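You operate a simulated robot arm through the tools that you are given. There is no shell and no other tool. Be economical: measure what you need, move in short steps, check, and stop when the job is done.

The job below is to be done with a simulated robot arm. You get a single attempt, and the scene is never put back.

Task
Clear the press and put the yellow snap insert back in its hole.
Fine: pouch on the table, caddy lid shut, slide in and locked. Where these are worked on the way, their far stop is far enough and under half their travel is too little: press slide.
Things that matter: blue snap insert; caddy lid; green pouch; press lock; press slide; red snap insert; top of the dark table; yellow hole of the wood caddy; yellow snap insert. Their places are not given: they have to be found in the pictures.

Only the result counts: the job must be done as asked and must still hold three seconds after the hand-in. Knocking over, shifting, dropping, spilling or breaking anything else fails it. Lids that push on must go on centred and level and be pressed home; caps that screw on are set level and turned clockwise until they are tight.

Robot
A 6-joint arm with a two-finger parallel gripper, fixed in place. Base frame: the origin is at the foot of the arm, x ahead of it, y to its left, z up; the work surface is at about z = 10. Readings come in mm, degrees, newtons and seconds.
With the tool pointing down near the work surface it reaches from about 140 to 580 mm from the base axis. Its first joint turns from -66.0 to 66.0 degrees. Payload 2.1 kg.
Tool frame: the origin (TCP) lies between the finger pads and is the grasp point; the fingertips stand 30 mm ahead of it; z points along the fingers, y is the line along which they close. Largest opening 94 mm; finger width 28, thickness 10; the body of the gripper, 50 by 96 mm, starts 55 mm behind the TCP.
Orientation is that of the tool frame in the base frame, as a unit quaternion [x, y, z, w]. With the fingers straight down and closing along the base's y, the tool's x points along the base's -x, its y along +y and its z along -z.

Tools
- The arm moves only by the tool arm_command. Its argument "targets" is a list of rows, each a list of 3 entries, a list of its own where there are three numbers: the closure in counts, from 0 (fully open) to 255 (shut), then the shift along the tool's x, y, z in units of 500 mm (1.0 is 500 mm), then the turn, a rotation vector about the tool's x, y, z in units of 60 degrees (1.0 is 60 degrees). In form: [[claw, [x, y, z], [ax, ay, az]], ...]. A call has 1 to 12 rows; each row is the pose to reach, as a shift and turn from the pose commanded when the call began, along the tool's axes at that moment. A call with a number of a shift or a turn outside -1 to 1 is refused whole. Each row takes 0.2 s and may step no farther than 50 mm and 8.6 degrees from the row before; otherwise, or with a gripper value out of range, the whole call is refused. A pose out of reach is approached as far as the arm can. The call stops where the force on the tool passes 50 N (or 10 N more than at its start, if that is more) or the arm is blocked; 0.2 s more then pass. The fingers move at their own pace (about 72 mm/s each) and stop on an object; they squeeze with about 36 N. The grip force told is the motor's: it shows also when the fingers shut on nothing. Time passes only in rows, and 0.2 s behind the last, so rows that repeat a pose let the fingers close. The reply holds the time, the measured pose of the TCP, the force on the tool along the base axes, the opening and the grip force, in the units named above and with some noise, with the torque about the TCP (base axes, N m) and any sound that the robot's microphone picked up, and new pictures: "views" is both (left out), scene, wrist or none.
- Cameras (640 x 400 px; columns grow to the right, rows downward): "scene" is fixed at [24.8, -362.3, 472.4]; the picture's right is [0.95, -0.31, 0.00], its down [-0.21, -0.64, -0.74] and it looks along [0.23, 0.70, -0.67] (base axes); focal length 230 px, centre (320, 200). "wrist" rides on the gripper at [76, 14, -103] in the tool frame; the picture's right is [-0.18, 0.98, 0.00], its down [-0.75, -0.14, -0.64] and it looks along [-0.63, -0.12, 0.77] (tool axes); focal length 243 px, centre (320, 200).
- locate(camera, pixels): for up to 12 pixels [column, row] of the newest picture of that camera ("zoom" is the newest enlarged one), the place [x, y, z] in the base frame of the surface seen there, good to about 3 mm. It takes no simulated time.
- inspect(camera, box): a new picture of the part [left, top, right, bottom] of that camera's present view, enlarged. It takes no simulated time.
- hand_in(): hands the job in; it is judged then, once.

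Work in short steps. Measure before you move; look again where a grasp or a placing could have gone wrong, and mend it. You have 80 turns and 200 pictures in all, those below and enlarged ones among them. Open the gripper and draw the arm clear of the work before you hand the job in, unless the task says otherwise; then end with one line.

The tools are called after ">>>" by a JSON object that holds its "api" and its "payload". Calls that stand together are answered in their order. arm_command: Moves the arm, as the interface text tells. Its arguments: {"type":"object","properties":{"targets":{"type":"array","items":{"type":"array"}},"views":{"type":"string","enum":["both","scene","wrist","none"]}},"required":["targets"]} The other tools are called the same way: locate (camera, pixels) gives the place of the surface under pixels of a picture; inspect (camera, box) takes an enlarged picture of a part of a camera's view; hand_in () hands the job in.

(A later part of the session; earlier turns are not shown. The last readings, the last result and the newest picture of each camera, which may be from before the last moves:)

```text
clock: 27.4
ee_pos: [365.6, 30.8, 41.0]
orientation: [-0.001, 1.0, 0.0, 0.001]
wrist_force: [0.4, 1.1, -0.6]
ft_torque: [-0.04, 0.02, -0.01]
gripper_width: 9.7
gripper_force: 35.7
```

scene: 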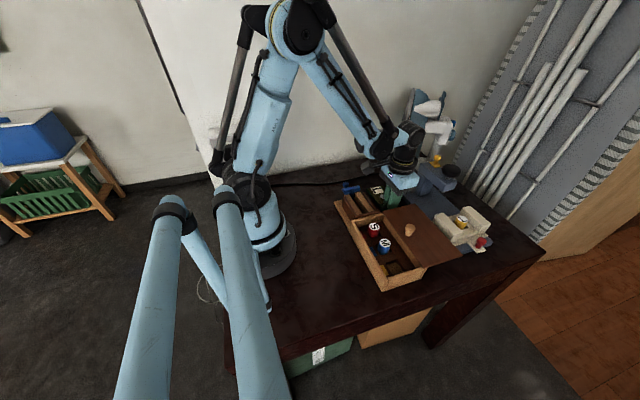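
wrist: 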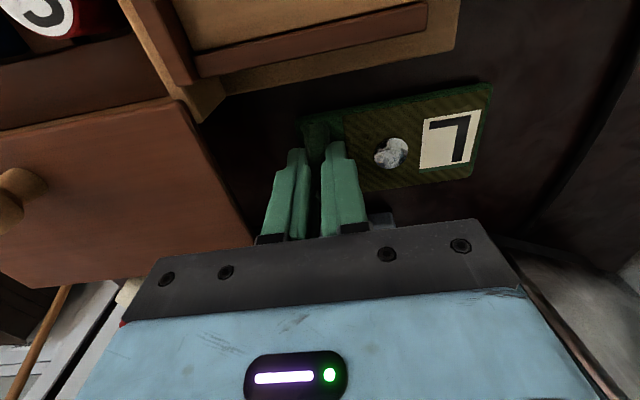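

Nearly on the table; I lower another 5 mm in small steps watching the force.

>>> {"api": "arm_command", "payload": {"targets": [[255, [0, 0, 0.004], [0, 0, 0]], [255, [0, 0, 0.007], [0, 0, 0]], [255, [0, 0, 0.01], [0, 0, 0]]], "views": "wrist"}}

>>> {"api": "locate", "payload": {"camera": "wrist", "pixels": [[350, 115], [360, 180], [485, 95], [470, 175], [520, 130], [400, 210]]}}

```text
clock: 28.3
ee_pos: [365.2, 30.4, 38.3]
orientation: [-0.001, 1.0, 0.001, 0.0]
wrist_force: [-0.8, 0.1, 17.9]
ft_torque: [0.09, 0.0, 0.03]
gripper_width: 10.0
gripper_force: 36.6
stopped in row 3: the force on the tool passed its limit (the readings are from after the stop); the commanded pose is now the measured one
```

wrist: 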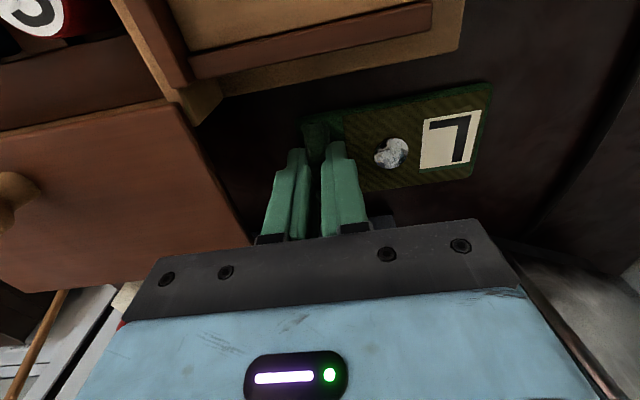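

```text
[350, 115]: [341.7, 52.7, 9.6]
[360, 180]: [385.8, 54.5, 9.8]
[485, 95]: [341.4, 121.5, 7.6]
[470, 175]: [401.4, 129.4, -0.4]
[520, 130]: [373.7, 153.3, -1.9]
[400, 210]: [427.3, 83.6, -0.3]
```

The pouch is flat on the table (top z≈9). I open moderately and rise straight up.

>>> {"api": "arm_command", "payload": {"targets": [[170, [0, 0, 0], [0, 0, 0]], [170, [0, 0, 0], [0, 0, 0]], [170, [0, 0, -0.03], [0, 0, 0]], [170, [0, 0, -0.1], [0, 0, 0]], [170, [0, 0, -0.19], [0, 0, 0]], [100, [0, 0, -0.28], [0, 0, 0]], [0, [0, 0, -0.36], [0, 0, 0]], [0, [0, 0, -0.36], [0, 0, 0]]]}}

```text
clock: 30.1
ee_pos: [364.9, 31.1, 218.6]
orientation: [0.0, 1.0, 0.001, 0.0]
wrist_force: [-0.1, 0.5, 0.4]
ft_torque: [0.01, -0.01, -0.02]
gripper_width: 94.1
gripper_force: 0.1
```

scene: 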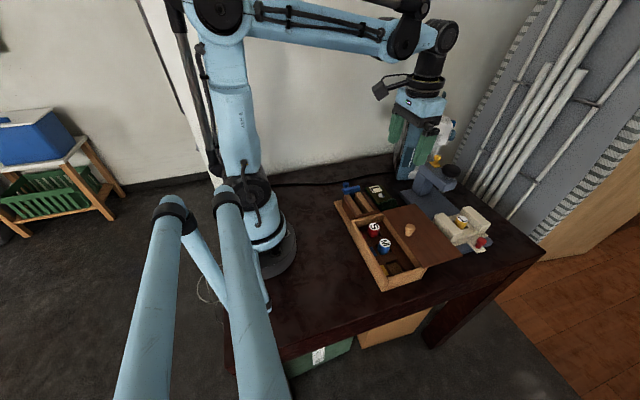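
wrist: 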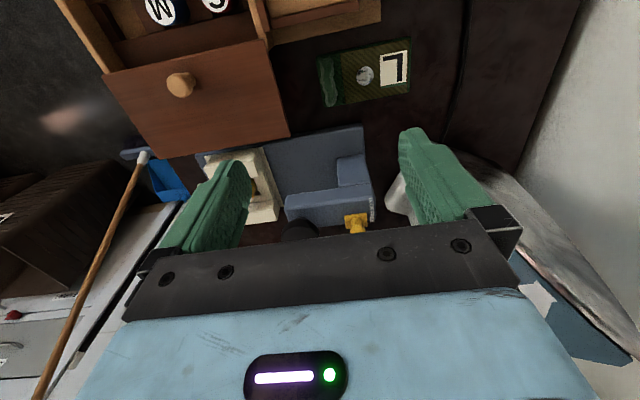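

The pouch rests on the table. Next I view the insert in the slide and the caddy hole.

>>> {"api": "arm_command", "payload": {"targets": [[0, [-0.02, -0.08, 0], [0, 0, 0]], [0, [-0.04, -0.16, 0], [0, 0, 0]], [0, [-0.06, -0.24, 0], [0, 0, 0]], [0, [-0.06, -0.24, 0], [0, 0, 0]]]}}

>>> {"api": "inspect", "payload": {"camera": "wrist", "box": [250, 60, 440, 220]}}

>>> {"api": "inspect", "payload": {"camera": "scene", "box": [430, 190, 500, 260]}}

```text
clock: 31.1
ee_pos: [395.6, -90.1, 218.0]
orientation: [0.0, 1.0, 0.001, 0.001]
wrist_force: [0.0, 0.4, -0.4]
ft_torque: [-0.03, 0.03, -0.02]
gripper_width: 93.9
gripper_force: 0.1
```

scene: 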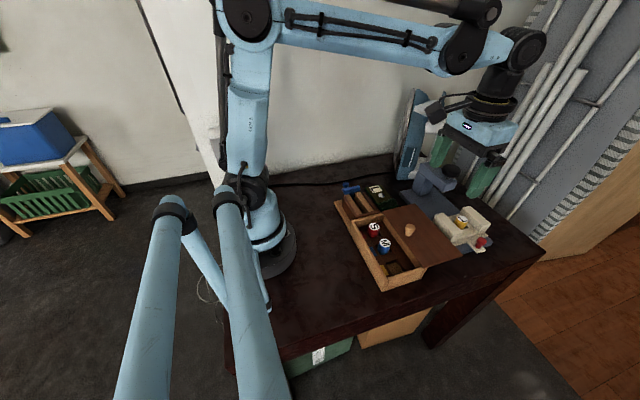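
wrist: 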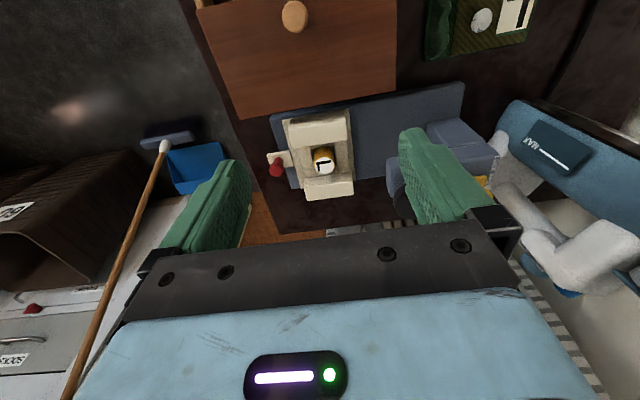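

```text
2.50 times, centred on (345, 140) of wrist
```

zoom: 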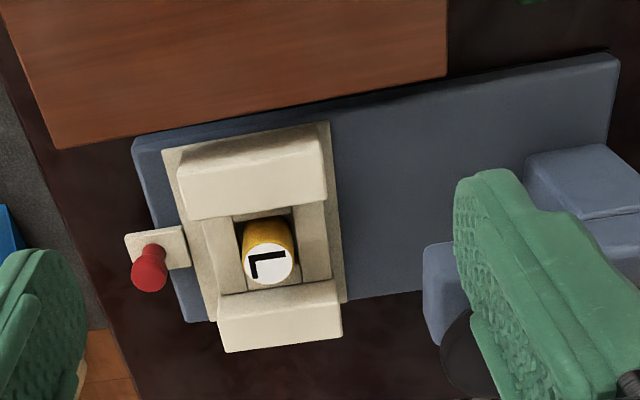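

```text
5.71 times, centred on (465, 225) of scene
```

zoom: 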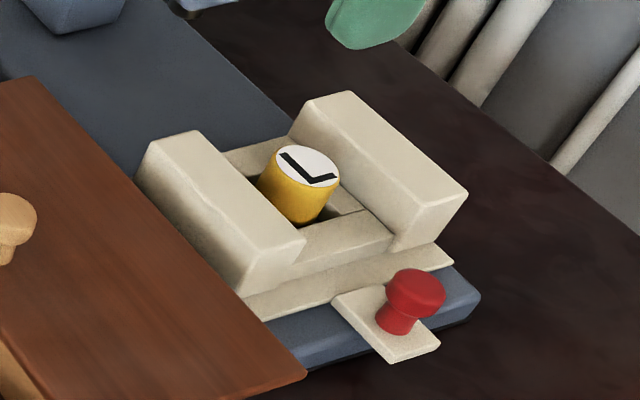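

Locate the insert, walls and frame.

>>> {"api": "locate", "payload": {"camera": "zoom", "pixels": [[305, 168], [283, 150], [330, 180], [290, 185], [285, 240], [340, 240], [235, 155], [370, 215], [300, 240], [360, 130], [295, 205], [180, 160]]}}

>>> {"api": "locate", "payload": {"camera": "wrist", "pixels": [[323, 165], [314, 160], [333, 167], [318, 145], [305, 155], [347, 150], [328, 185], [320, 135], [310, 178], [343, 172]]}}

```text
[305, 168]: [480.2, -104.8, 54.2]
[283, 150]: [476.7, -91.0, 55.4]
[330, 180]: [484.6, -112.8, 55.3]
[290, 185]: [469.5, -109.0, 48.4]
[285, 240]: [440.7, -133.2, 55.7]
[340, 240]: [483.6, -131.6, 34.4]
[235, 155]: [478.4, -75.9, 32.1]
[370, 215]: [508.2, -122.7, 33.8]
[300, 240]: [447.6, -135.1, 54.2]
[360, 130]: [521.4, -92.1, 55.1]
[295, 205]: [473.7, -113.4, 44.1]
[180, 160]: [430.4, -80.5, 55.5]
```

```text
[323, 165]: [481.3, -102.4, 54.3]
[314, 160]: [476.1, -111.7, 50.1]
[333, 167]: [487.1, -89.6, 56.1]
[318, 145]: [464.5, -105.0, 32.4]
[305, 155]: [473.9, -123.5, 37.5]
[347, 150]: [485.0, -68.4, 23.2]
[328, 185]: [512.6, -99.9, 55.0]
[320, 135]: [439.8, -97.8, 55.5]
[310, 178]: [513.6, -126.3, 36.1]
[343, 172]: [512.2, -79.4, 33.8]
```

Insert axis ≈ (480,-102), top z 55, frame z 34, walls x≈455/511. I go above it closing along y and descend to tips ≈ z 39.

>>> {"api": "arm_command", "payload": {"targets": [[60, [-0.085, -0.012, 0], [0, 0, 0]], [120, [-0.169, -0.024, 0.03], [0, 0, 0]], [120, [-0.169, -0.024, 0.12], [0, 0, 0]], [120, [-0.169, -0.024, 0.2], [0, 0, 0]], [120, [-0.169, -0.024, 0.24], [0, 0, 0]], [120, [-0.169, -0.024, 0.24], [0, 0, 0]]]}}

>>> {"api": "inspect", "payload": {"camera": "wrist", "box": [220, 90, 420, 240]}}

>>> {"api": "inspect", "payload": {"camera": "scene", "box": [420, 170, 520, 260]}}

```text
clock: 32.5
ee_pos: [480.4, -100.8, 98.5]
orientation: [0.0, 1.0, 0.0, 0.0]
wrist_force: [-0.3, 0.0, 0.8]
ft_torque: [0.02, 0.02, 0.01]
gripper_width: 49.7
gripper_force: 0.1
```

scene: 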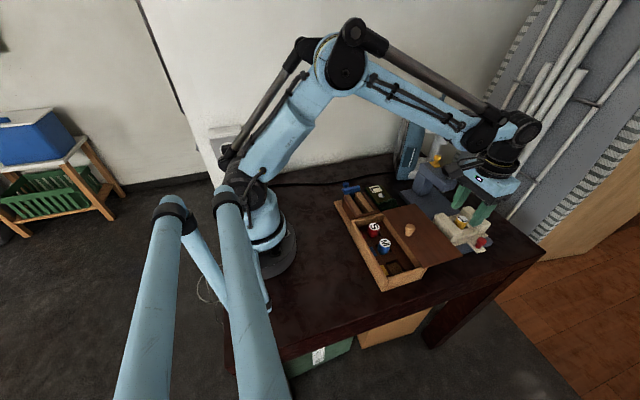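
wrist: 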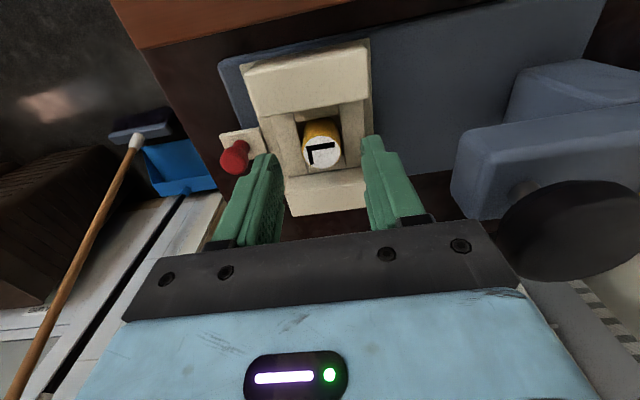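

```text
2.67 times, centred on (320, 165) of wrist
```

zoom: 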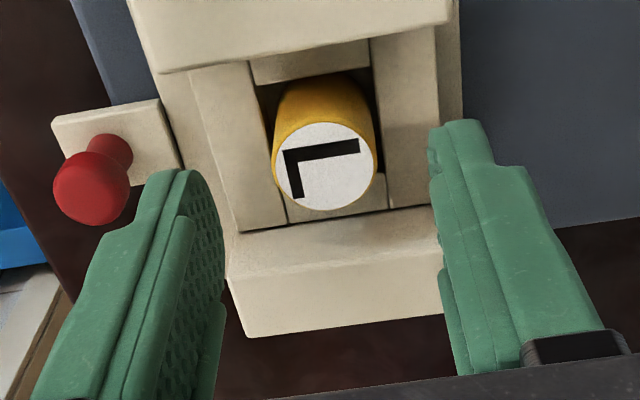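

```text
4.44 times, centred on (470, 215) of scene
```

zoom: 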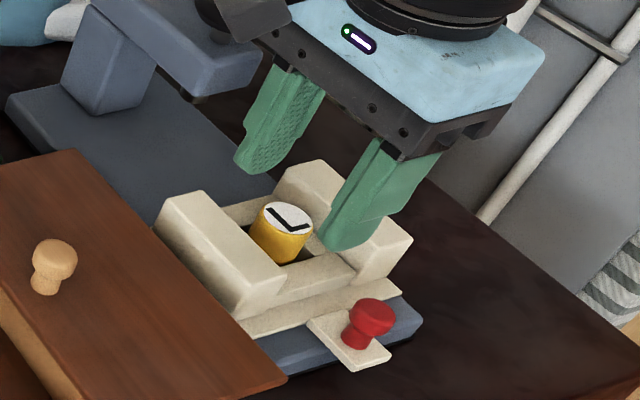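

>>> {"api": "locate", "payload": {"camera": "wrist", "pixels": [[323, 152], [303, 152], [341, 150], [320, 168], [322, 137], [310, 140], [336, 163]]}}

```text
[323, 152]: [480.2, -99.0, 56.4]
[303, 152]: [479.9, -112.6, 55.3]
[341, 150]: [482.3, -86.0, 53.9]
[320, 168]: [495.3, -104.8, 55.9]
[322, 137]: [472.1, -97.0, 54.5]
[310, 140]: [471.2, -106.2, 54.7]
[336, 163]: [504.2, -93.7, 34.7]
```

Insert axis ≈ (481.5,-99.5), Ø~25. I descend to TCP z 69 and close.

>>> {"api": "arm_command", "payload": {"targets": [[120, [-0.003, 0.003, 0.03], [0, 0, 0]], [120, [-0.003, 0.003, 0.059], [0, 0, 0]], [255, [-0.003, 0.003, 0.059], [0, 0, 0]], [255, [-0.003, 0.003, 0.059], [0, 0, 0]], [255, [-0.003, 0.003, 0.059], [0, 0, 0]]], "views": "wrist"}}

```text
clock: 33.7
ee_pos: [481.1, -100.3, 68.1]
orientation: [0.0, 1.0, 0.0, 0.0]
wrist_force: [0.0, 0.3, 0.5]
ft_torque: [0.0, -0.02, 0.02]
gripper_width: 25.5
gripper_force: 36.4
```

wrist: 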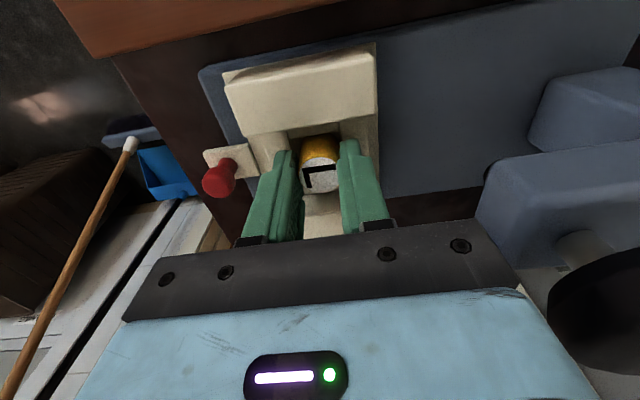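

Gripped (25.5 mm). Lift slowly.

>>> {"api": "arm_command", "payload": {"targets": [[255, [0, 0, -0.01], [0, 0, 0]], [255, [0, 0, -0.025], [0, 0, 0]], [255, [0, 0, -0.05], [0, 0, 0]], [255, [0, 0, -0.08], [0, 0, 0]], [255, [0, 0, -0.11], [0, 0, 0]], [255, [0, 0, -0.14], [0, 0, 0]]], "views": "both"}}

```text
clock: 35.1
ee_pos: [481.7, -99.5, 137.4]
orientation: [0.0, 1.0, 0.0, 0.0]
wrist_force: [-1.1, 0.8, -1.0]
ft_torque: [0.01, -0.02, -0.01]
gripper_width: 25.4
gripper_force: 36.4
```

scene: 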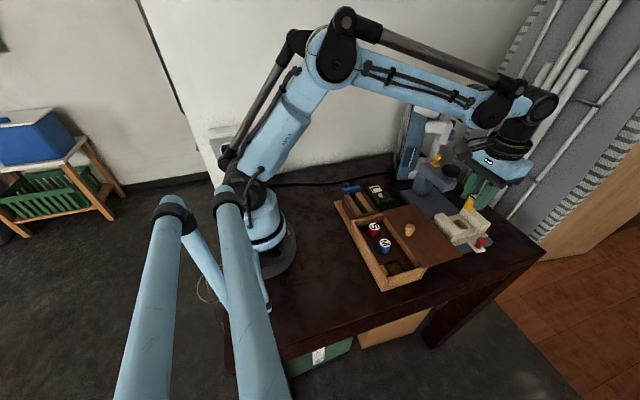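
wrist: 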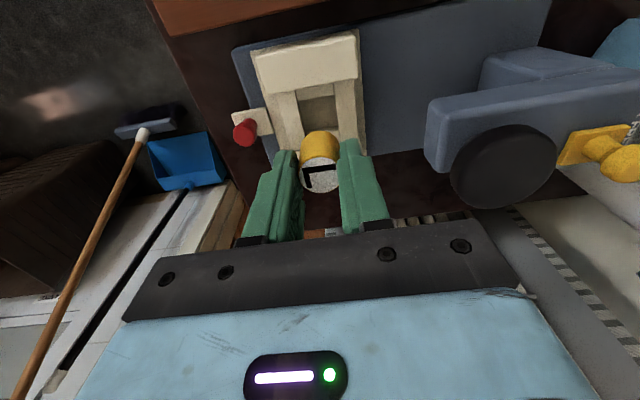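

Insert is held. I move over the caddy's yellow hole at height.

>>> {"api": "arm_command", "payload": {"targets": [[255, [0.05, -0.01, -0.06], [0, 0, 0]], [255, [0.12, -0.02, -0.12], [0, 0, 0]], [255, [0.2, -0.04, -0.12], [0, 0, 0]], [255, [0.28, -0.06, -0.12], [0, 0, 0]], [255, [0.36, -0.08, -0.12], [0, 0, 0]], [255, [0.43, -0.094, -0.12], [0, 0, 0]], [255, [0.43, -0.094, -0.12], [0, 0, 0]]]}}

>>> {"api": "inspect", "payload": {"camera": "scene", "box": [330, 150, 450, 300]}}

>>> {"api": "inspect", "payload": {"camera": "wrist", "box": [200, 60, 440, 240]}}

```text
clock: 36.7
ee_pos: [265.4, -149.7, 196.7]
orientation: [0.0, 1.0, 0.0, -0.001]
wrist_force: [-0.7, 0.0, -1.3]
ft_torque: [-0.01, 0.0, 0.0]
gripper_width: 25.6
gripper_force: 35.7
```

scene: 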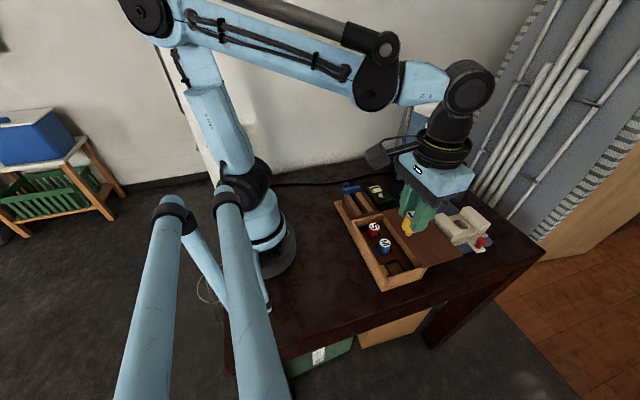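
wrist: 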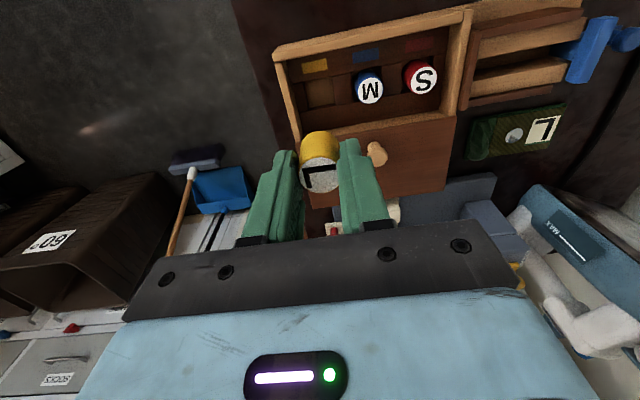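

```text
2.67 times, centred on (390, 225) of scene
```

zoom: 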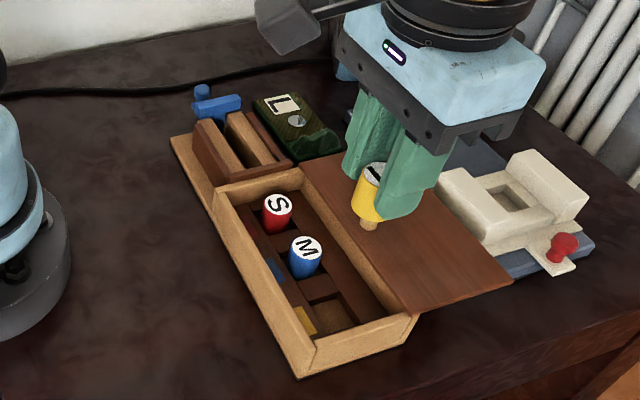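

```text
2.22 times, centred on (320, 150) of wrist
```

zoom: 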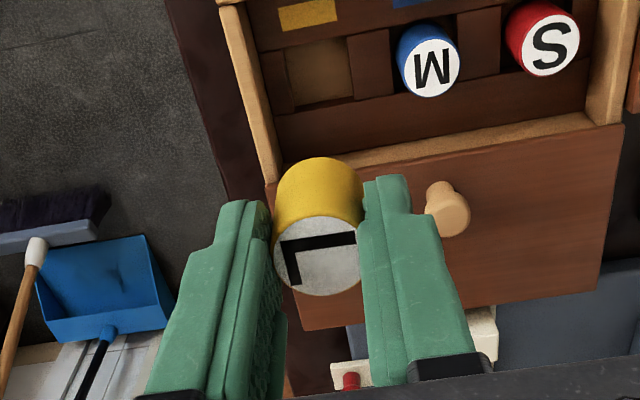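

I measure the yellow hole's edges and the neighbours in this zoom.

>>> {"api": "locate", "payload": {"camera": "zoom", "pixels": [[320, 70], [288, 72], [352, 68], [318, 42], [325, 105], [275, 80], [370, 65], [428, 67], [548, 42], [400, 110], [310, 12], [245, 100]]}}

>>> {"api": "inspect", "payload": {"camera": "wrist", "box": [270, 30, 420, 130]}}

```text
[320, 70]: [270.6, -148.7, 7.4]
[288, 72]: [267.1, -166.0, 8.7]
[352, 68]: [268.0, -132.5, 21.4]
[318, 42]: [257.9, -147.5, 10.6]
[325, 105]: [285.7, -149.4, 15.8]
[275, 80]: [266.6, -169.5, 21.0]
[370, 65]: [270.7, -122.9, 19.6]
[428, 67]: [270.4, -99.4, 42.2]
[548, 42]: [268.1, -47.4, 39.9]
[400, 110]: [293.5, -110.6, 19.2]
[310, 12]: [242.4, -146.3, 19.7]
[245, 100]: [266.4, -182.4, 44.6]
```

```text
4.00 times, centred on (345, 80) of wrist
```

zoom: 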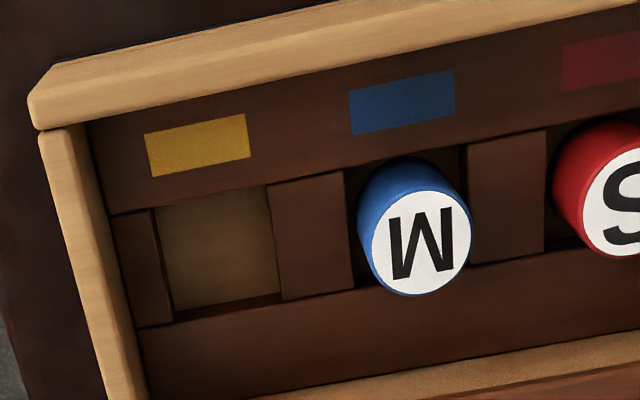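

M centre ≈ (269,-100), S ≈ (268,-48), so the hole is near (269,-151). I refine from the edges.

>>> {"api": "locate", "payload": {"camera": "zoom", "pixels": [[265, 185], [285, 301], [278, 240], [150, 210], [172, 320], [165, 280], [225, 312], [210, 195], [420, 250], [372, 250], [472, 235], [425, 293]]}}

```text
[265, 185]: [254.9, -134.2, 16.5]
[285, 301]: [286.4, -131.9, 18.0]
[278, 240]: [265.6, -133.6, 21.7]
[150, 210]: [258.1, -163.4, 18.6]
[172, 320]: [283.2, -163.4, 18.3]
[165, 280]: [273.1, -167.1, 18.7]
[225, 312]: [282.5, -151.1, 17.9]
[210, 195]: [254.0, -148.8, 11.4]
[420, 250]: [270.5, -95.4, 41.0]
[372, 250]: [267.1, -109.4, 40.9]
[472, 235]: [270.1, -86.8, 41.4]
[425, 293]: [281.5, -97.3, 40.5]
```

Hole centre ≈ (269,-149), size ~30, ledge z≈19, floor ~9; neighbours' tops at z 41. Closing along x gives more room, so I turn the gripper -90° here.

>>> {"api": "arm_command", "payload": {"targets": [[255, [-0.006, 0, 0], [0, 0, -0.125]], [255, [-0.006, 0, 0], [0, 0, -0.25]], [255, [-0.006, 0, 0], [0, 0, -0.375]], [255, [-0.006, 0, 0], [0, 0, -0.5]], [255, [-0.006, 0, 0], [0, 0, -0.625]], [255, [-0.006, 0, 0], [0, 0, -0.75]]], "views": "none"}}

>>> {"api": "arm_command", "payload": {"targets": [[255, [0, 0, 0], [0, 0, -0.125]], [255, [0, 0, 0], [0, 0, -0.25]], [255, [0, 0, 0], [0, 0, -0.375]], [255, [0, 0, 0], [0, 0, -0.5]], [255, [0, 0, 0], [0, 0, -0.625]], [255, [0, 0, 0], [0, 0, -0.75]], [255, [0, 0, 0], [0, 0, -0.75]]]}}

```text
clock: 38.1
ee_pos: [269.7, -145.9, 198.2]
orientation: [-0.384, 0.923, 0.0, 0.0]
wrist_force: [0.9, 0.3, -1.0]
ft_torque: [-0.02, 0.02, 0.01]
gripper_width: 25.3
gripper_force: 35.5
```

```text
clock: 39.7
ee_pos: [269.4, -146.1, 197.3]
orientation: [0.708, -0.706, -0.001, -0.001]
wrist_force: [0.6, 0.5, -0.6]
ft_torque: [0.02, -0.01, 0.0]
gripper_width: 25.4
gripper_force: 35.3
```

scene: 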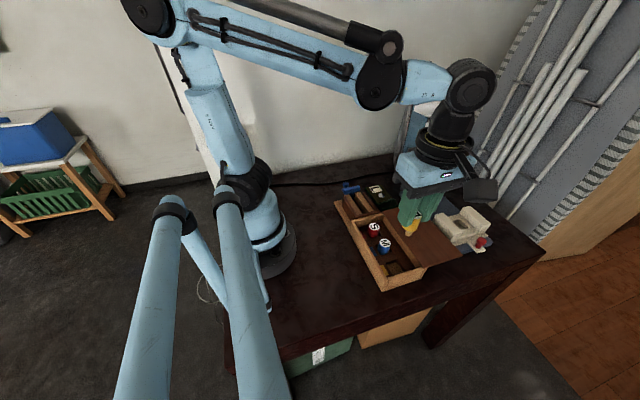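
wrist: 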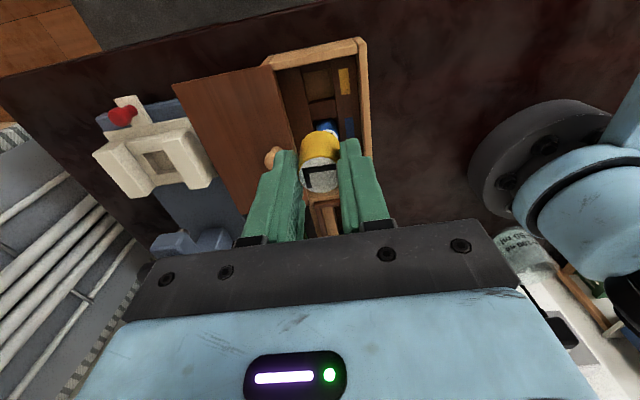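

I shift 3 mm to -y and descend to TCP z≈80 (insert bottom ~35) to check alignment.

>>> {"api": "arm_command", "payload": {"targets": [[255, [0.006, 0, 0.06], [0, 0, 0]], [255, [0.006, 0, 0.13], [0, 0, 0]], [255, [0.006, 0, 0.19], [0, 0, 0]], [255, [0.006, 0, 0.225], [0, 0, 0]], [255, [0.006, 0, 0.234], [0, 0, 0]], [255, [0.006, 0, 0.234], [0, 0, 0]]]}}

>>> {"api": "inspect", "payload": {"camera": "scene", "box": [350, 190, 450, 300]}}

>>> {"api": "inspect", "payload": {"camera": "wrist", "box": [220, 60, 420, 220]}}

```text
clock: 41.1
ee_pos: [269.7, -148.8, 80.0]
orientation: [-0.707, 0.707, 0.0, 0.001]
wrist_force: [0.5, -0.4, -0.7]
ft_torque: [0.02, 0.0, -0.01]
gripper_width: 25.5
gripper_force: 35.7
```

scene: 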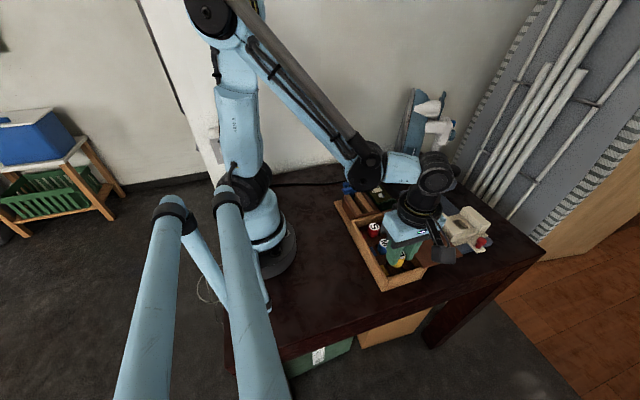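
wrist: 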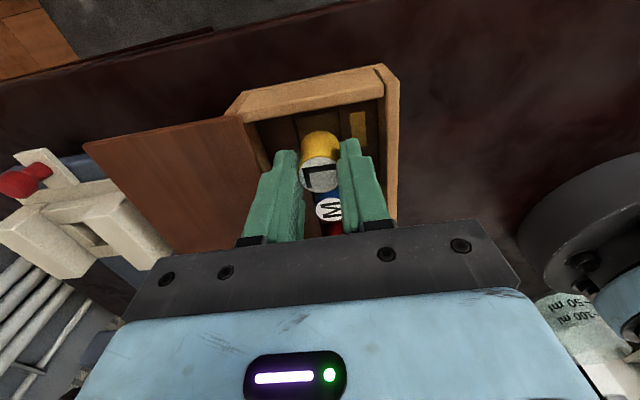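

```text
3.64 times, centred on (400, 245) of scene
```

zoom: 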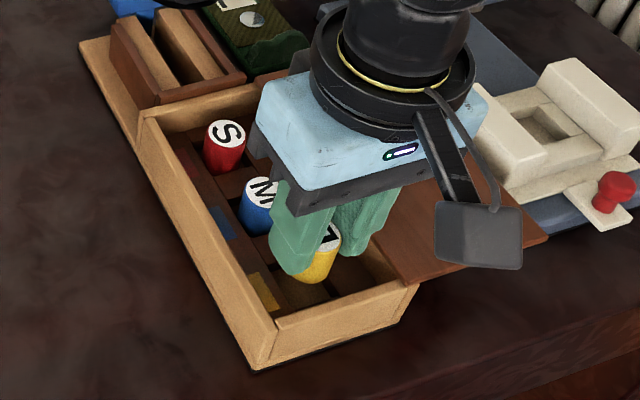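

```text
2.50 times, centred on (320, 140) of wrist
```

zoom: 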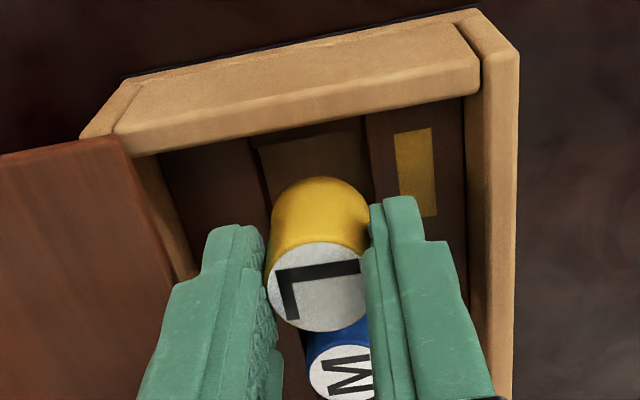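

Aligned between ledges. I lower gently toward home (TCP ≈54), in small steps.

>>> {"api": "arm_command", "payload": {"targets": [[255, [0, 0, 0.01], [0, 0, 0]], [255, [0, 0, 0.02], [0, 0, 0]], [255, [0, 0, 0.028], [0, 0, 0]], [255, [0, 0, 0.036], [0, 0, 0]], [255, [0, 0, 0.042], [0, 0, 0]]]}}

>>> {"api": "inspect", "payload": {"camera": "wrist", "box": [220, 60, 420, 220]}}

```text
clock: 42.3
ee_pos: [269.5, -148.8, 59.4]
orientation: [-0.707, 0.707, 0.0, 0.001]
wrist_force: [0.1, 0.4, 0.1]
ft_torque: [-0.02, -0.01, 0.01]
gripper_width: 25.6
gripper_force: 35.9
```

scene: 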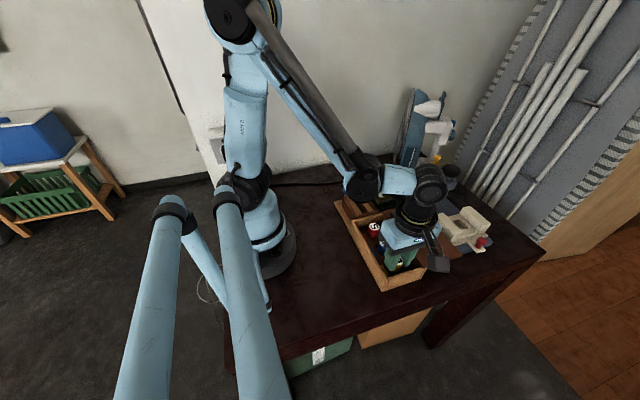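
wrist: 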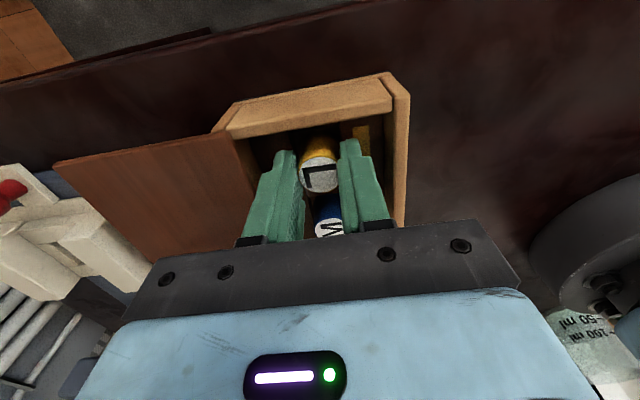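

```text
2.50 times, centred on (320, 140) of wrist
```

zoom: 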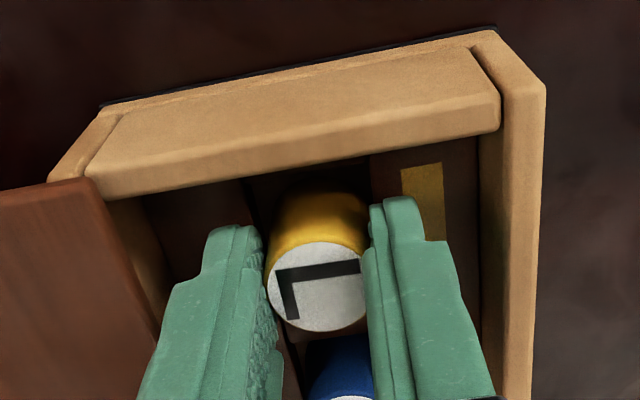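

Insert has entered freely. I press on down until the force rises.

>>> {"api": "arm_command", "payload": {"targets": [[255, [0, 0, 0.006], [0, 0, 0]], [255, [0, 0, 0.01], [0, 0, 0]], [255, [0, 0, 0.014], [0, 0, 0]], [255, [0, 0, 0.018], [0, 0, 0]]], "views": "wrist"}}

>>> {"api": "locate", "payload": {"camera": "wrist", "pixels": [[320, 175], [318, 185], [328, 230], [320, 165]]}}

```text
clock: 43.3
ee_pos: [267.9, -149.1, 50.6]
orientation: [0.707, -0.707, 0.001, 0.0]
wrist_force: [-4.2, 1.3, 46.8]
ft_torque: [-0.05, 0.21, -0.01]
gripper_width: 25.7
gripper_force: 36.2
```

wrist: 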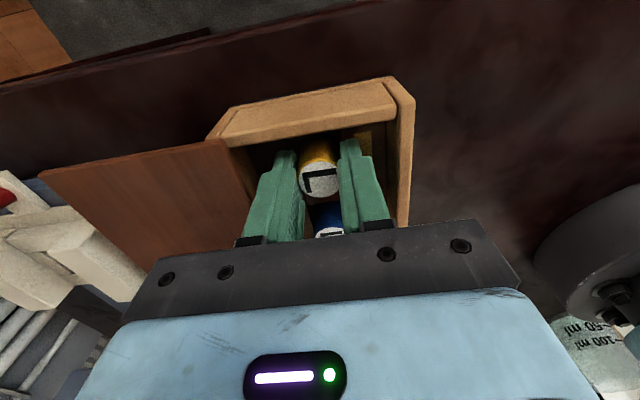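

```text
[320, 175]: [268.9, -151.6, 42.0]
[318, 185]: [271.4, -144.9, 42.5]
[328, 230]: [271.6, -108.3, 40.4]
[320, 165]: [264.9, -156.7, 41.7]
```

Top now z≈42, nearly the neighbours' 41, with 47 N. I back off slightly, open a little, rise and compare.

>>> {"api": "arm_command", "payload": {"targets": [[255, [0, 0, -0.004], [0, 0, 0]], [160, [0, 0, -0.006], [0, 0, 0]], [160, [0, 0, -0.006], [0, 0, 0]], [160, [0, 0, -0.04], [0, 0, 0]], [160, [0, 0, -0.1], [0, 0, 0]], [255, [0, 0, -0.15], [0, 0, 0]], [255, [0, 0, -0.15], [0, 0, 0]], [255, [0, 0, -0.15], [0, 0, 0]]]}}

>>> {"api": "inspect", "payload": {"camera": "wrist", "box": [220, 60, 420, 220]}}

>>> {"api": "inspect", "payload": {"camera": "scene", "box": [350, 190, 450, 300]}}

```text
clock: 45.1
ee_pos: [269.9, -148.5, 125.1]
orientation: [0.707, -0.707, -0.001, 0.0]
wrist_force: [0.0, 0.9, -0.1]
ft_torque: [-0.01, 0.03, -0.01]
gripper_width: 0.0
gripper_force: 33.0
```

scene: 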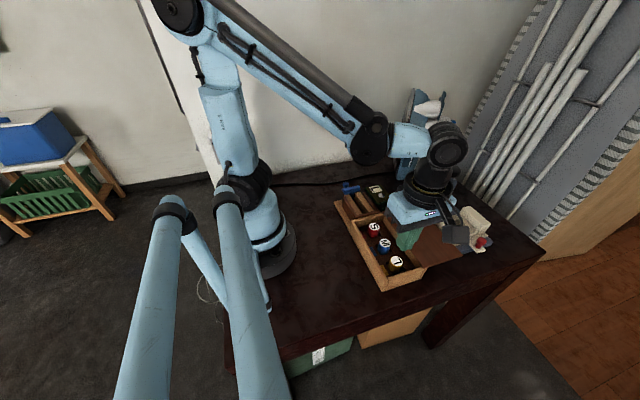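
wrist: 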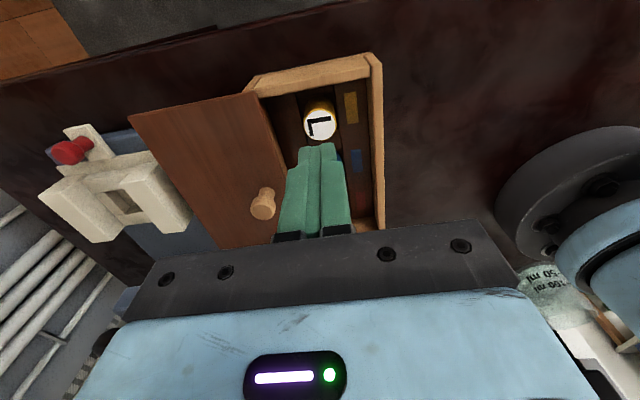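

```text
2.50 times, centred on (320, 140) of wrist
```

zoom: 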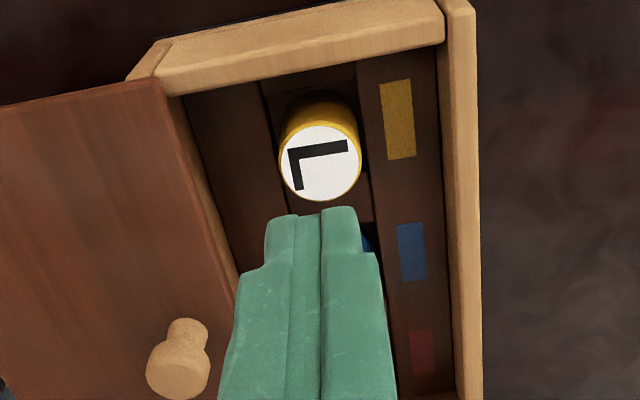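

```text
3.64 times, centred on (400, 245) of scene
```

zoom: 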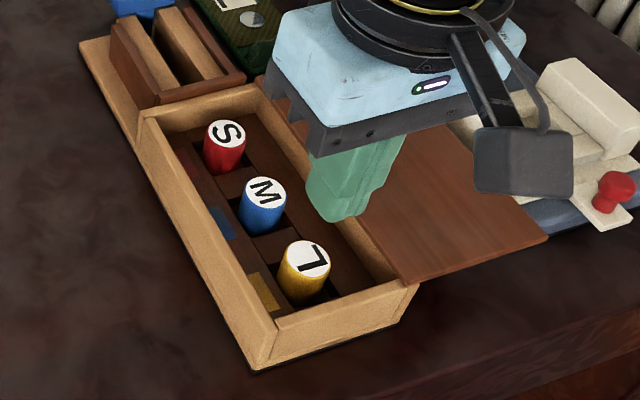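

L looks slightly higher/tilted? I measure all three tops.

>>> {"api": "locate", "payload": {"camera": "zoom", "pixels": [[225, 132], [263, 192], [307, 258], [290, 255], [322, 262], [308, 245], [305, 272], [248, 190], [277, 195], [264, 180], [262, 203]]}}

>>> {"api": "inspect", "payload": {"camera": "scene", "box": [365, 215, 415, 280]}}

```text
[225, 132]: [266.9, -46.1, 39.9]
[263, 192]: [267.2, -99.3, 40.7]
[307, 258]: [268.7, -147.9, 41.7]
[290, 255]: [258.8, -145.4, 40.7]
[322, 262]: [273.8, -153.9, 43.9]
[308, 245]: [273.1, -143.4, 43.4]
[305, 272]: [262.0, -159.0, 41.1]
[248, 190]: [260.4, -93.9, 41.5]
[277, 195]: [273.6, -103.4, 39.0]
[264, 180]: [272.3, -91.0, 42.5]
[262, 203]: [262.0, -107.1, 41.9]
```

```text
6.15 times, centred on (390, 248) of scene
```

zoom: 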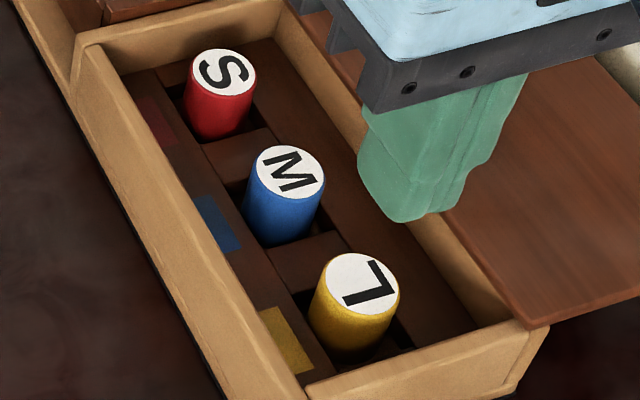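

Heights match within ~1 mm. To be sure it is snapped home, I press its top with closed fingertips.

>>> {"api": "arm_command", "payload": {"targets": [[255, [0, 0, 0.05], [0, 0, 0]], [255, [0, 0, 0.09], [0, 0, 0]], [255, [0, 0, 0.1], [0, 0, 0]], [255, [0, 0, 0.106], [0, 0, 0]], [255, [0, 0, 0.11], [0, 0, 0]], [255, [0, 0, 0.114], [0, 0, 0]], [255, [0, 0, 0.118], [0, 0, 0]]], "views": "none"}}

```text
clock: 46.3
ee_pos: [269.0, -148.7, 72.0]
orientation: [0.708, -0.706, -0.001, 0.002]
wrist_force: [-2.0, 1.7, 22.3]
ft_torque: [0.07, 0.05, 0.0]
gripper_width: 0.0
gripper_force: 33.5
stopped in row 6: the force on the tool passed its limit (the readings are from after the stop); the commanded pose is now the measured one
```

Solid stop at tip z≈42. I compare by lightly touching the M insert (50 mm to +y) the same way.

>>> {"api": "arm_command", "payload": {"targets": [[255, [0, 0, -0.04], [0, 0, 0]], [255, [-0.05, 0, -0.04], [0, 0, 0]], [255, [-0.1, 0, -0.04], [0, 0, 0]], [255, [-0.1, 0, -0.01], [0, 0, 0]], [255, [-0.1, 0, -0.002], [0, 0, 0]], [255, [-0.1, 0, 0], [0, 0, 0]], [255, [-0.1, 0, 0], [0, 0, 0]]], "views": "none"}}

```text
clock: 47.9
ee_pos: [269.0, -99.3, 71.1]
orientation: [-0.707, 0.707, 0.002, 0.0]
wrist_force: [-0.3, -0.3, 18.4]
ft_torque: [0.07, 0.06, 0.0]
gripper_width: 0.1
gripper_force: 33.2
```

M touches at the same height (18 N at z 71–72), so L is fully seated. Next the lid knob at ≈(325,-103): I rise, move over it with opened fingers and look.

>>> {"api": "arm_command", "payload": {"targets": [[255, [0, 0, -0.06], [0, 0, 0]], [255, [0, 0, -0.14], [0, 0, 0]], [160, [0.004, -0.056, -0.14], [0, 0, 0]], [120, [0.008, -0.112, -0.14], [0, 0, 0]], [120, [0.008, -0.112, -0.14], [0, 0, 0]]]}}

>>> {"api": "locate", "payload": {"camera": "wrist", "pixels": [[320, 150]]}}

>>> {"api": "inspect", "payload": {"camera": "wrist", "box": [200, 60, 440, 240]}}

```text
clock: 49.1
ee_pos: [326.5, -103.7, 142.0]
orientation: [-0.707, 0.707, 0.001, 0.0]
wrist_force: [0.2, -1.0, 0.2]
ft_torque: [-0.02, -0.02, 0.02]
gripper_width: 49.9
gripper_force: 0.1
```

scene: 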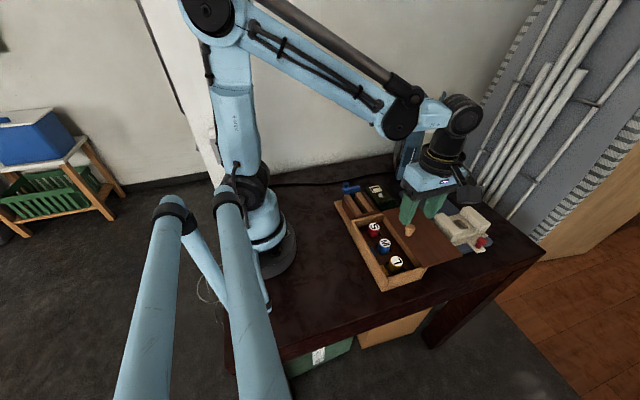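
wrist: 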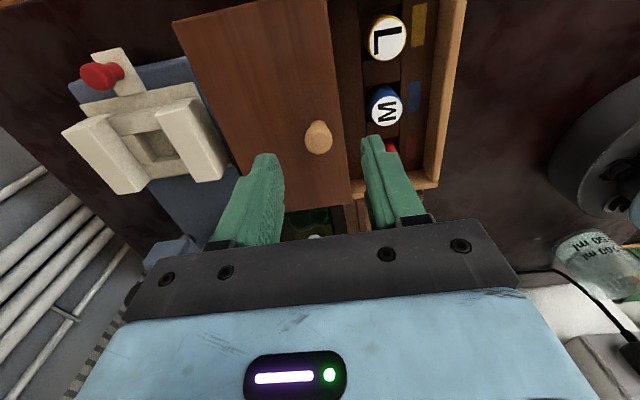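

```text
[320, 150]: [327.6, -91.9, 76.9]
```

```text
2.22 times, centred on (320, 150) of wrist
```

zoom: 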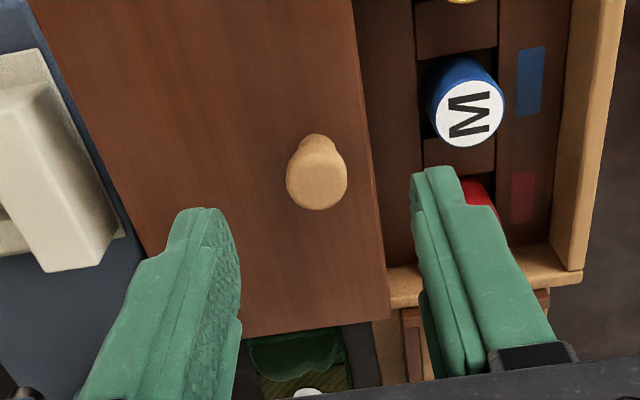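

>>> {"api": "locate", "payload": {"camera": "zoom", "pixels": [[288, 185], [347, 185], [317, 180], [317, 208], [310, 150], [317, 135], [370, 150], [395, 290], [400, 150], [600, 30], [120, 220], [572, 250]]}}

```text
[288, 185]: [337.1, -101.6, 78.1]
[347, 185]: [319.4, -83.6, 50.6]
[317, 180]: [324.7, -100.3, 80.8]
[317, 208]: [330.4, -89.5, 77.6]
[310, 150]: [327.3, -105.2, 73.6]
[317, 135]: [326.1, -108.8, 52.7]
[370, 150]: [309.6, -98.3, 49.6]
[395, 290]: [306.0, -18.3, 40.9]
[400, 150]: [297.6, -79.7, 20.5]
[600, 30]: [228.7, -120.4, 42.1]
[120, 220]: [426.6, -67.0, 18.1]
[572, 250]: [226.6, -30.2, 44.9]
```

Knob axis ≈ (327,-98), top z 80. I descend to TCP z 92 and grip it.

>>> {"api": "arm_command", "payload": {"targets": [[120, [-0.011, -0.001, 0.05], [0, 0, 0]], [120, [-0.011, -0.001, 0.1], [0, 0, 0]], [255, [-0.011, -0.001, 0.1], [0, 0, 0]], [255, [-0.011, -0.001, 0.1], [0, 0, 0]], [255, [-0.011, -0.001, 0.1], [0, 0, 0]]], "views": "wrist"}}

```text
clock: 50.3
ee_pos: [325.3, -98.2, 91.3]
orientation: [0.707, -0.707, -0.001, 0.0]
wrist_force: [0.3, 0.1, 0.3]
ft_torque: [-0.04, -0.04, -0.01]
gripper_width: 19.8
gripper_force: 36.3
```

wrist: 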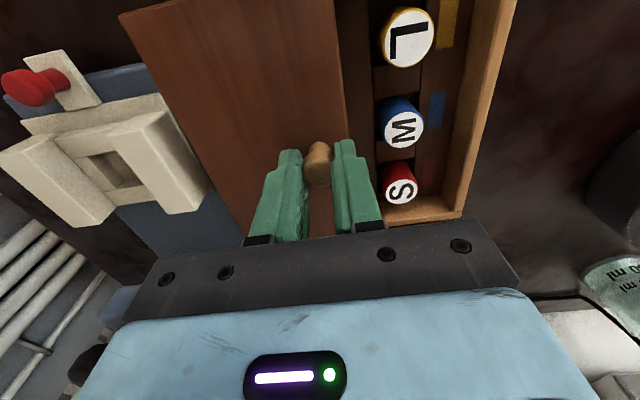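

Gripped, with no side load (lid is free in x). I slide it 25 mm toward -x as a test.

>>> {"api": "arm_command", "payload": {"targets": [[255, [0, 0.01, 0], [0, 0, 0]], [255, [0, 0.02, 0], [0, 0, 0]], [255, [0, 0.035, 0], [0, 0, 0]], [255, [0, 0.05, 0], [0, 0, 0]]]}}

>>> {"api": "inspect", "payload": {"camera": "scene", "box": [330, 180, 470, 300]}}

```text
clock: 51.3
ee_pos: [301.7, -97.1, 91.8]
orientation: [-0.707, 0.707, 0.002, 0.0]
wrist_force: [0.1, 2.8, 0.2]
ft_torque: [-0.54, -0.23, -0.05]
gripper_width: 19.9
gripper_force: 35.4
```

scene: 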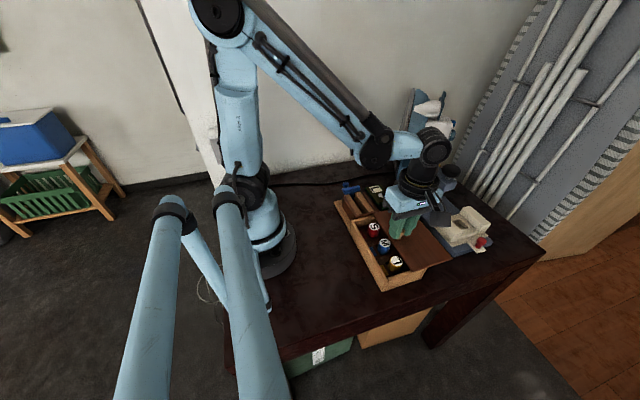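
wrist: 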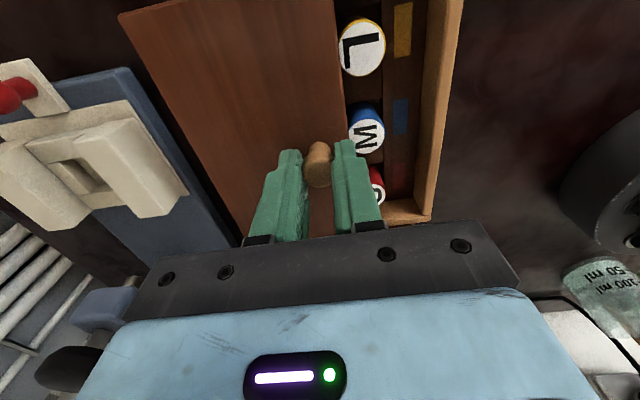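

```text
3.33 times, centred on (400, 240) of scene
```

zoom: 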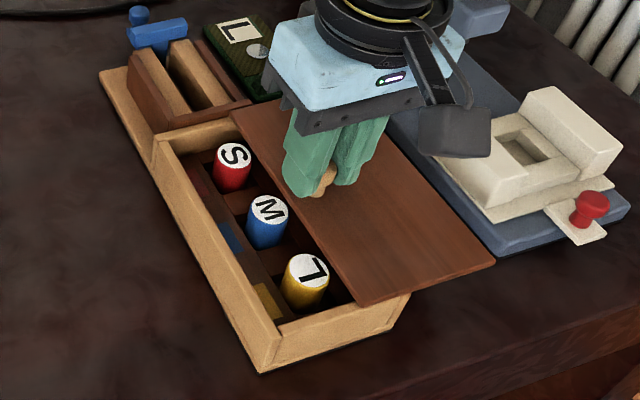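

It slides. I continue toward -x until the stop.

>>> {"api": "arm_command", "payload": {"targets": [[255, [0, 0.02, 0], [0, 0, 0]], [255, [0, 0.04, 0], [0, 0, 0]], [255, [0, 0.06, 0], [0, 0, 0]], [255, [0, 0.075, 0], [0, 0, 0]], [255, [0, 0.09, 0], [0, 0, 0]], [255, [0, 0.105, 0], [0, 0, 0]], [255, [0, 0.12, 0], [0, 0, 0]], [255, [0, 0.135, 0], [0, 0, 0]], [255, [0, 0.15, 0], [0, 0, 0]]]}}

>>> {"api": "inspect", "payload": {"camera": "scene", "box": [330, 180, 470, 300]}}

```text
clock: 53.3
ee_pos: [226.0, -98.6, 90.3]
orientation: [-0.707, 0.707, 0.001, 0.0]
wrist_force: [3.8, 1.0, -0.2]
ft_torque: [0.29, -0.11, -0.41]
gripper_width: 19.5
gripper_force: 36.3
```

scene: 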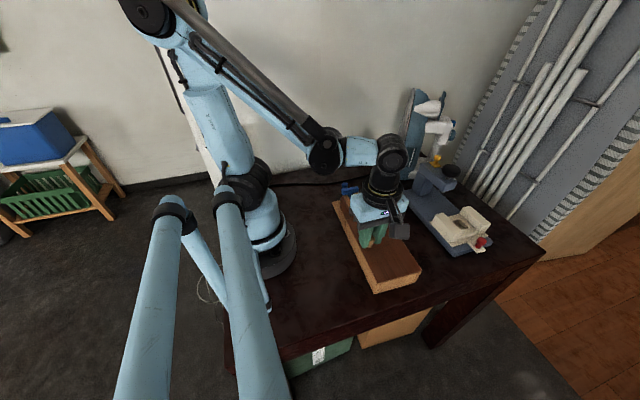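
wrist: 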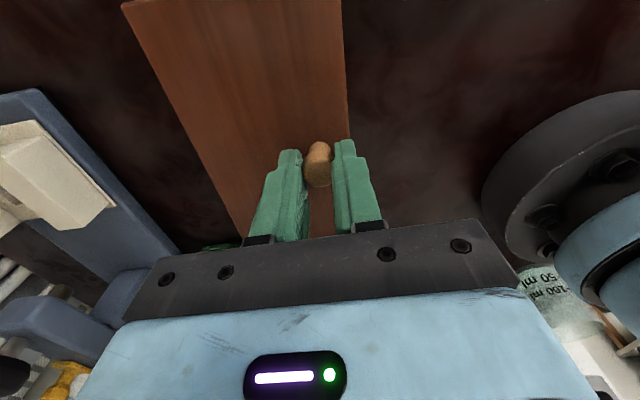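

```text
3.33 times, centred on (400, 240) of scene
```

zoom: 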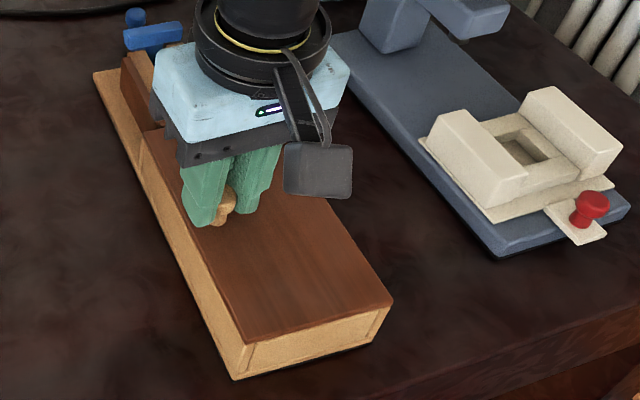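

Almost fully covered, force still small (4 N); I push a few mm further to find the stop.

>>> {"api": "arm_command", "payload": {"targets": [[255, [0, 0.006, 0], [0, 0, 0]], [255, [0, 0.012, 0], [0, 0, 0]], [255, [0, 0.018, 0], [0, 0, 0]], [255, [0, 0.024, 0], [0, 0, 0]]], "views": "wrist"}}

>>> {"api": "inspect", "payload": {"camera": "scene", "box": [330, 180, 450, 300]}}

```text
clock: 54.3
ee_pos: [213.3, -99.8, 91.8]
orientation: [0.707, -0.707, -0.001, 0.0]
wrist_force: [5.1, 0.7, 0.2]
ft_torque: [-0.04, -0.07, -0.32]
gripper_width: 20.1
gripper_force: 36.4
```

wrist: 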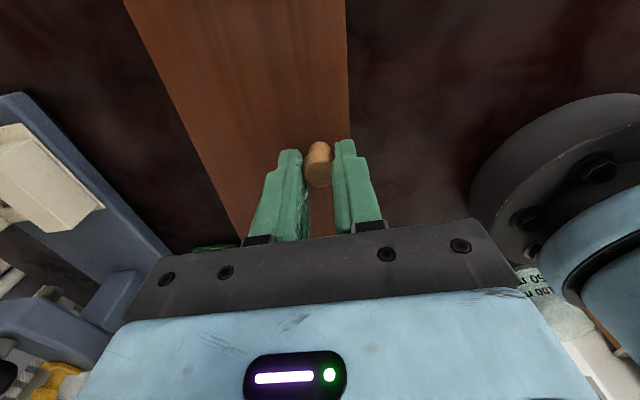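

```text
3.33 times, centred on (390, 240) of scene
```

zoom: 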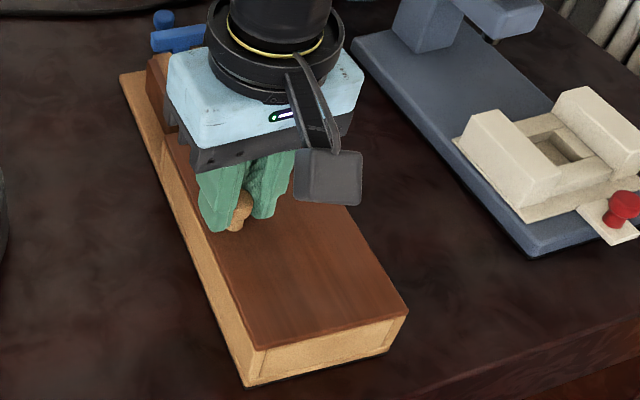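

The travel (112 mm) exceeds what I expected; I check whether the caddy itself has moved.

>>> {"api": "locate", "payload": {"camera": "zoom", "pixels": [[250, 370], [262, 365], [408, 312], [390, 340], [230, 310], [125, 75], [255, 345], [185, 40], [160, 18], [400, 305]]}}

>>> {"api": "locate", "payload": {"camera": "scene", "pixels": [[350, 188], [335, 202]]}}

```text
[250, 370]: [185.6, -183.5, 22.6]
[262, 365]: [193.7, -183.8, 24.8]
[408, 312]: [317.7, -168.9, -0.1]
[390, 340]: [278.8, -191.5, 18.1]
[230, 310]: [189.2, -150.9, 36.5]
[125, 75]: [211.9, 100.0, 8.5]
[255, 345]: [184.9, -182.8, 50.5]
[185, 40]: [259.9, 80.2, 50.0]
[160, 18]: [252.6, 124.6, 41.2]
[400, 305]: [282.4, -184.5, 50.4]
```

```text
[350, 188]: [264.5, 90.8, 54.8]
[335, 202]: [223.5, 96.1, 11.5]
```

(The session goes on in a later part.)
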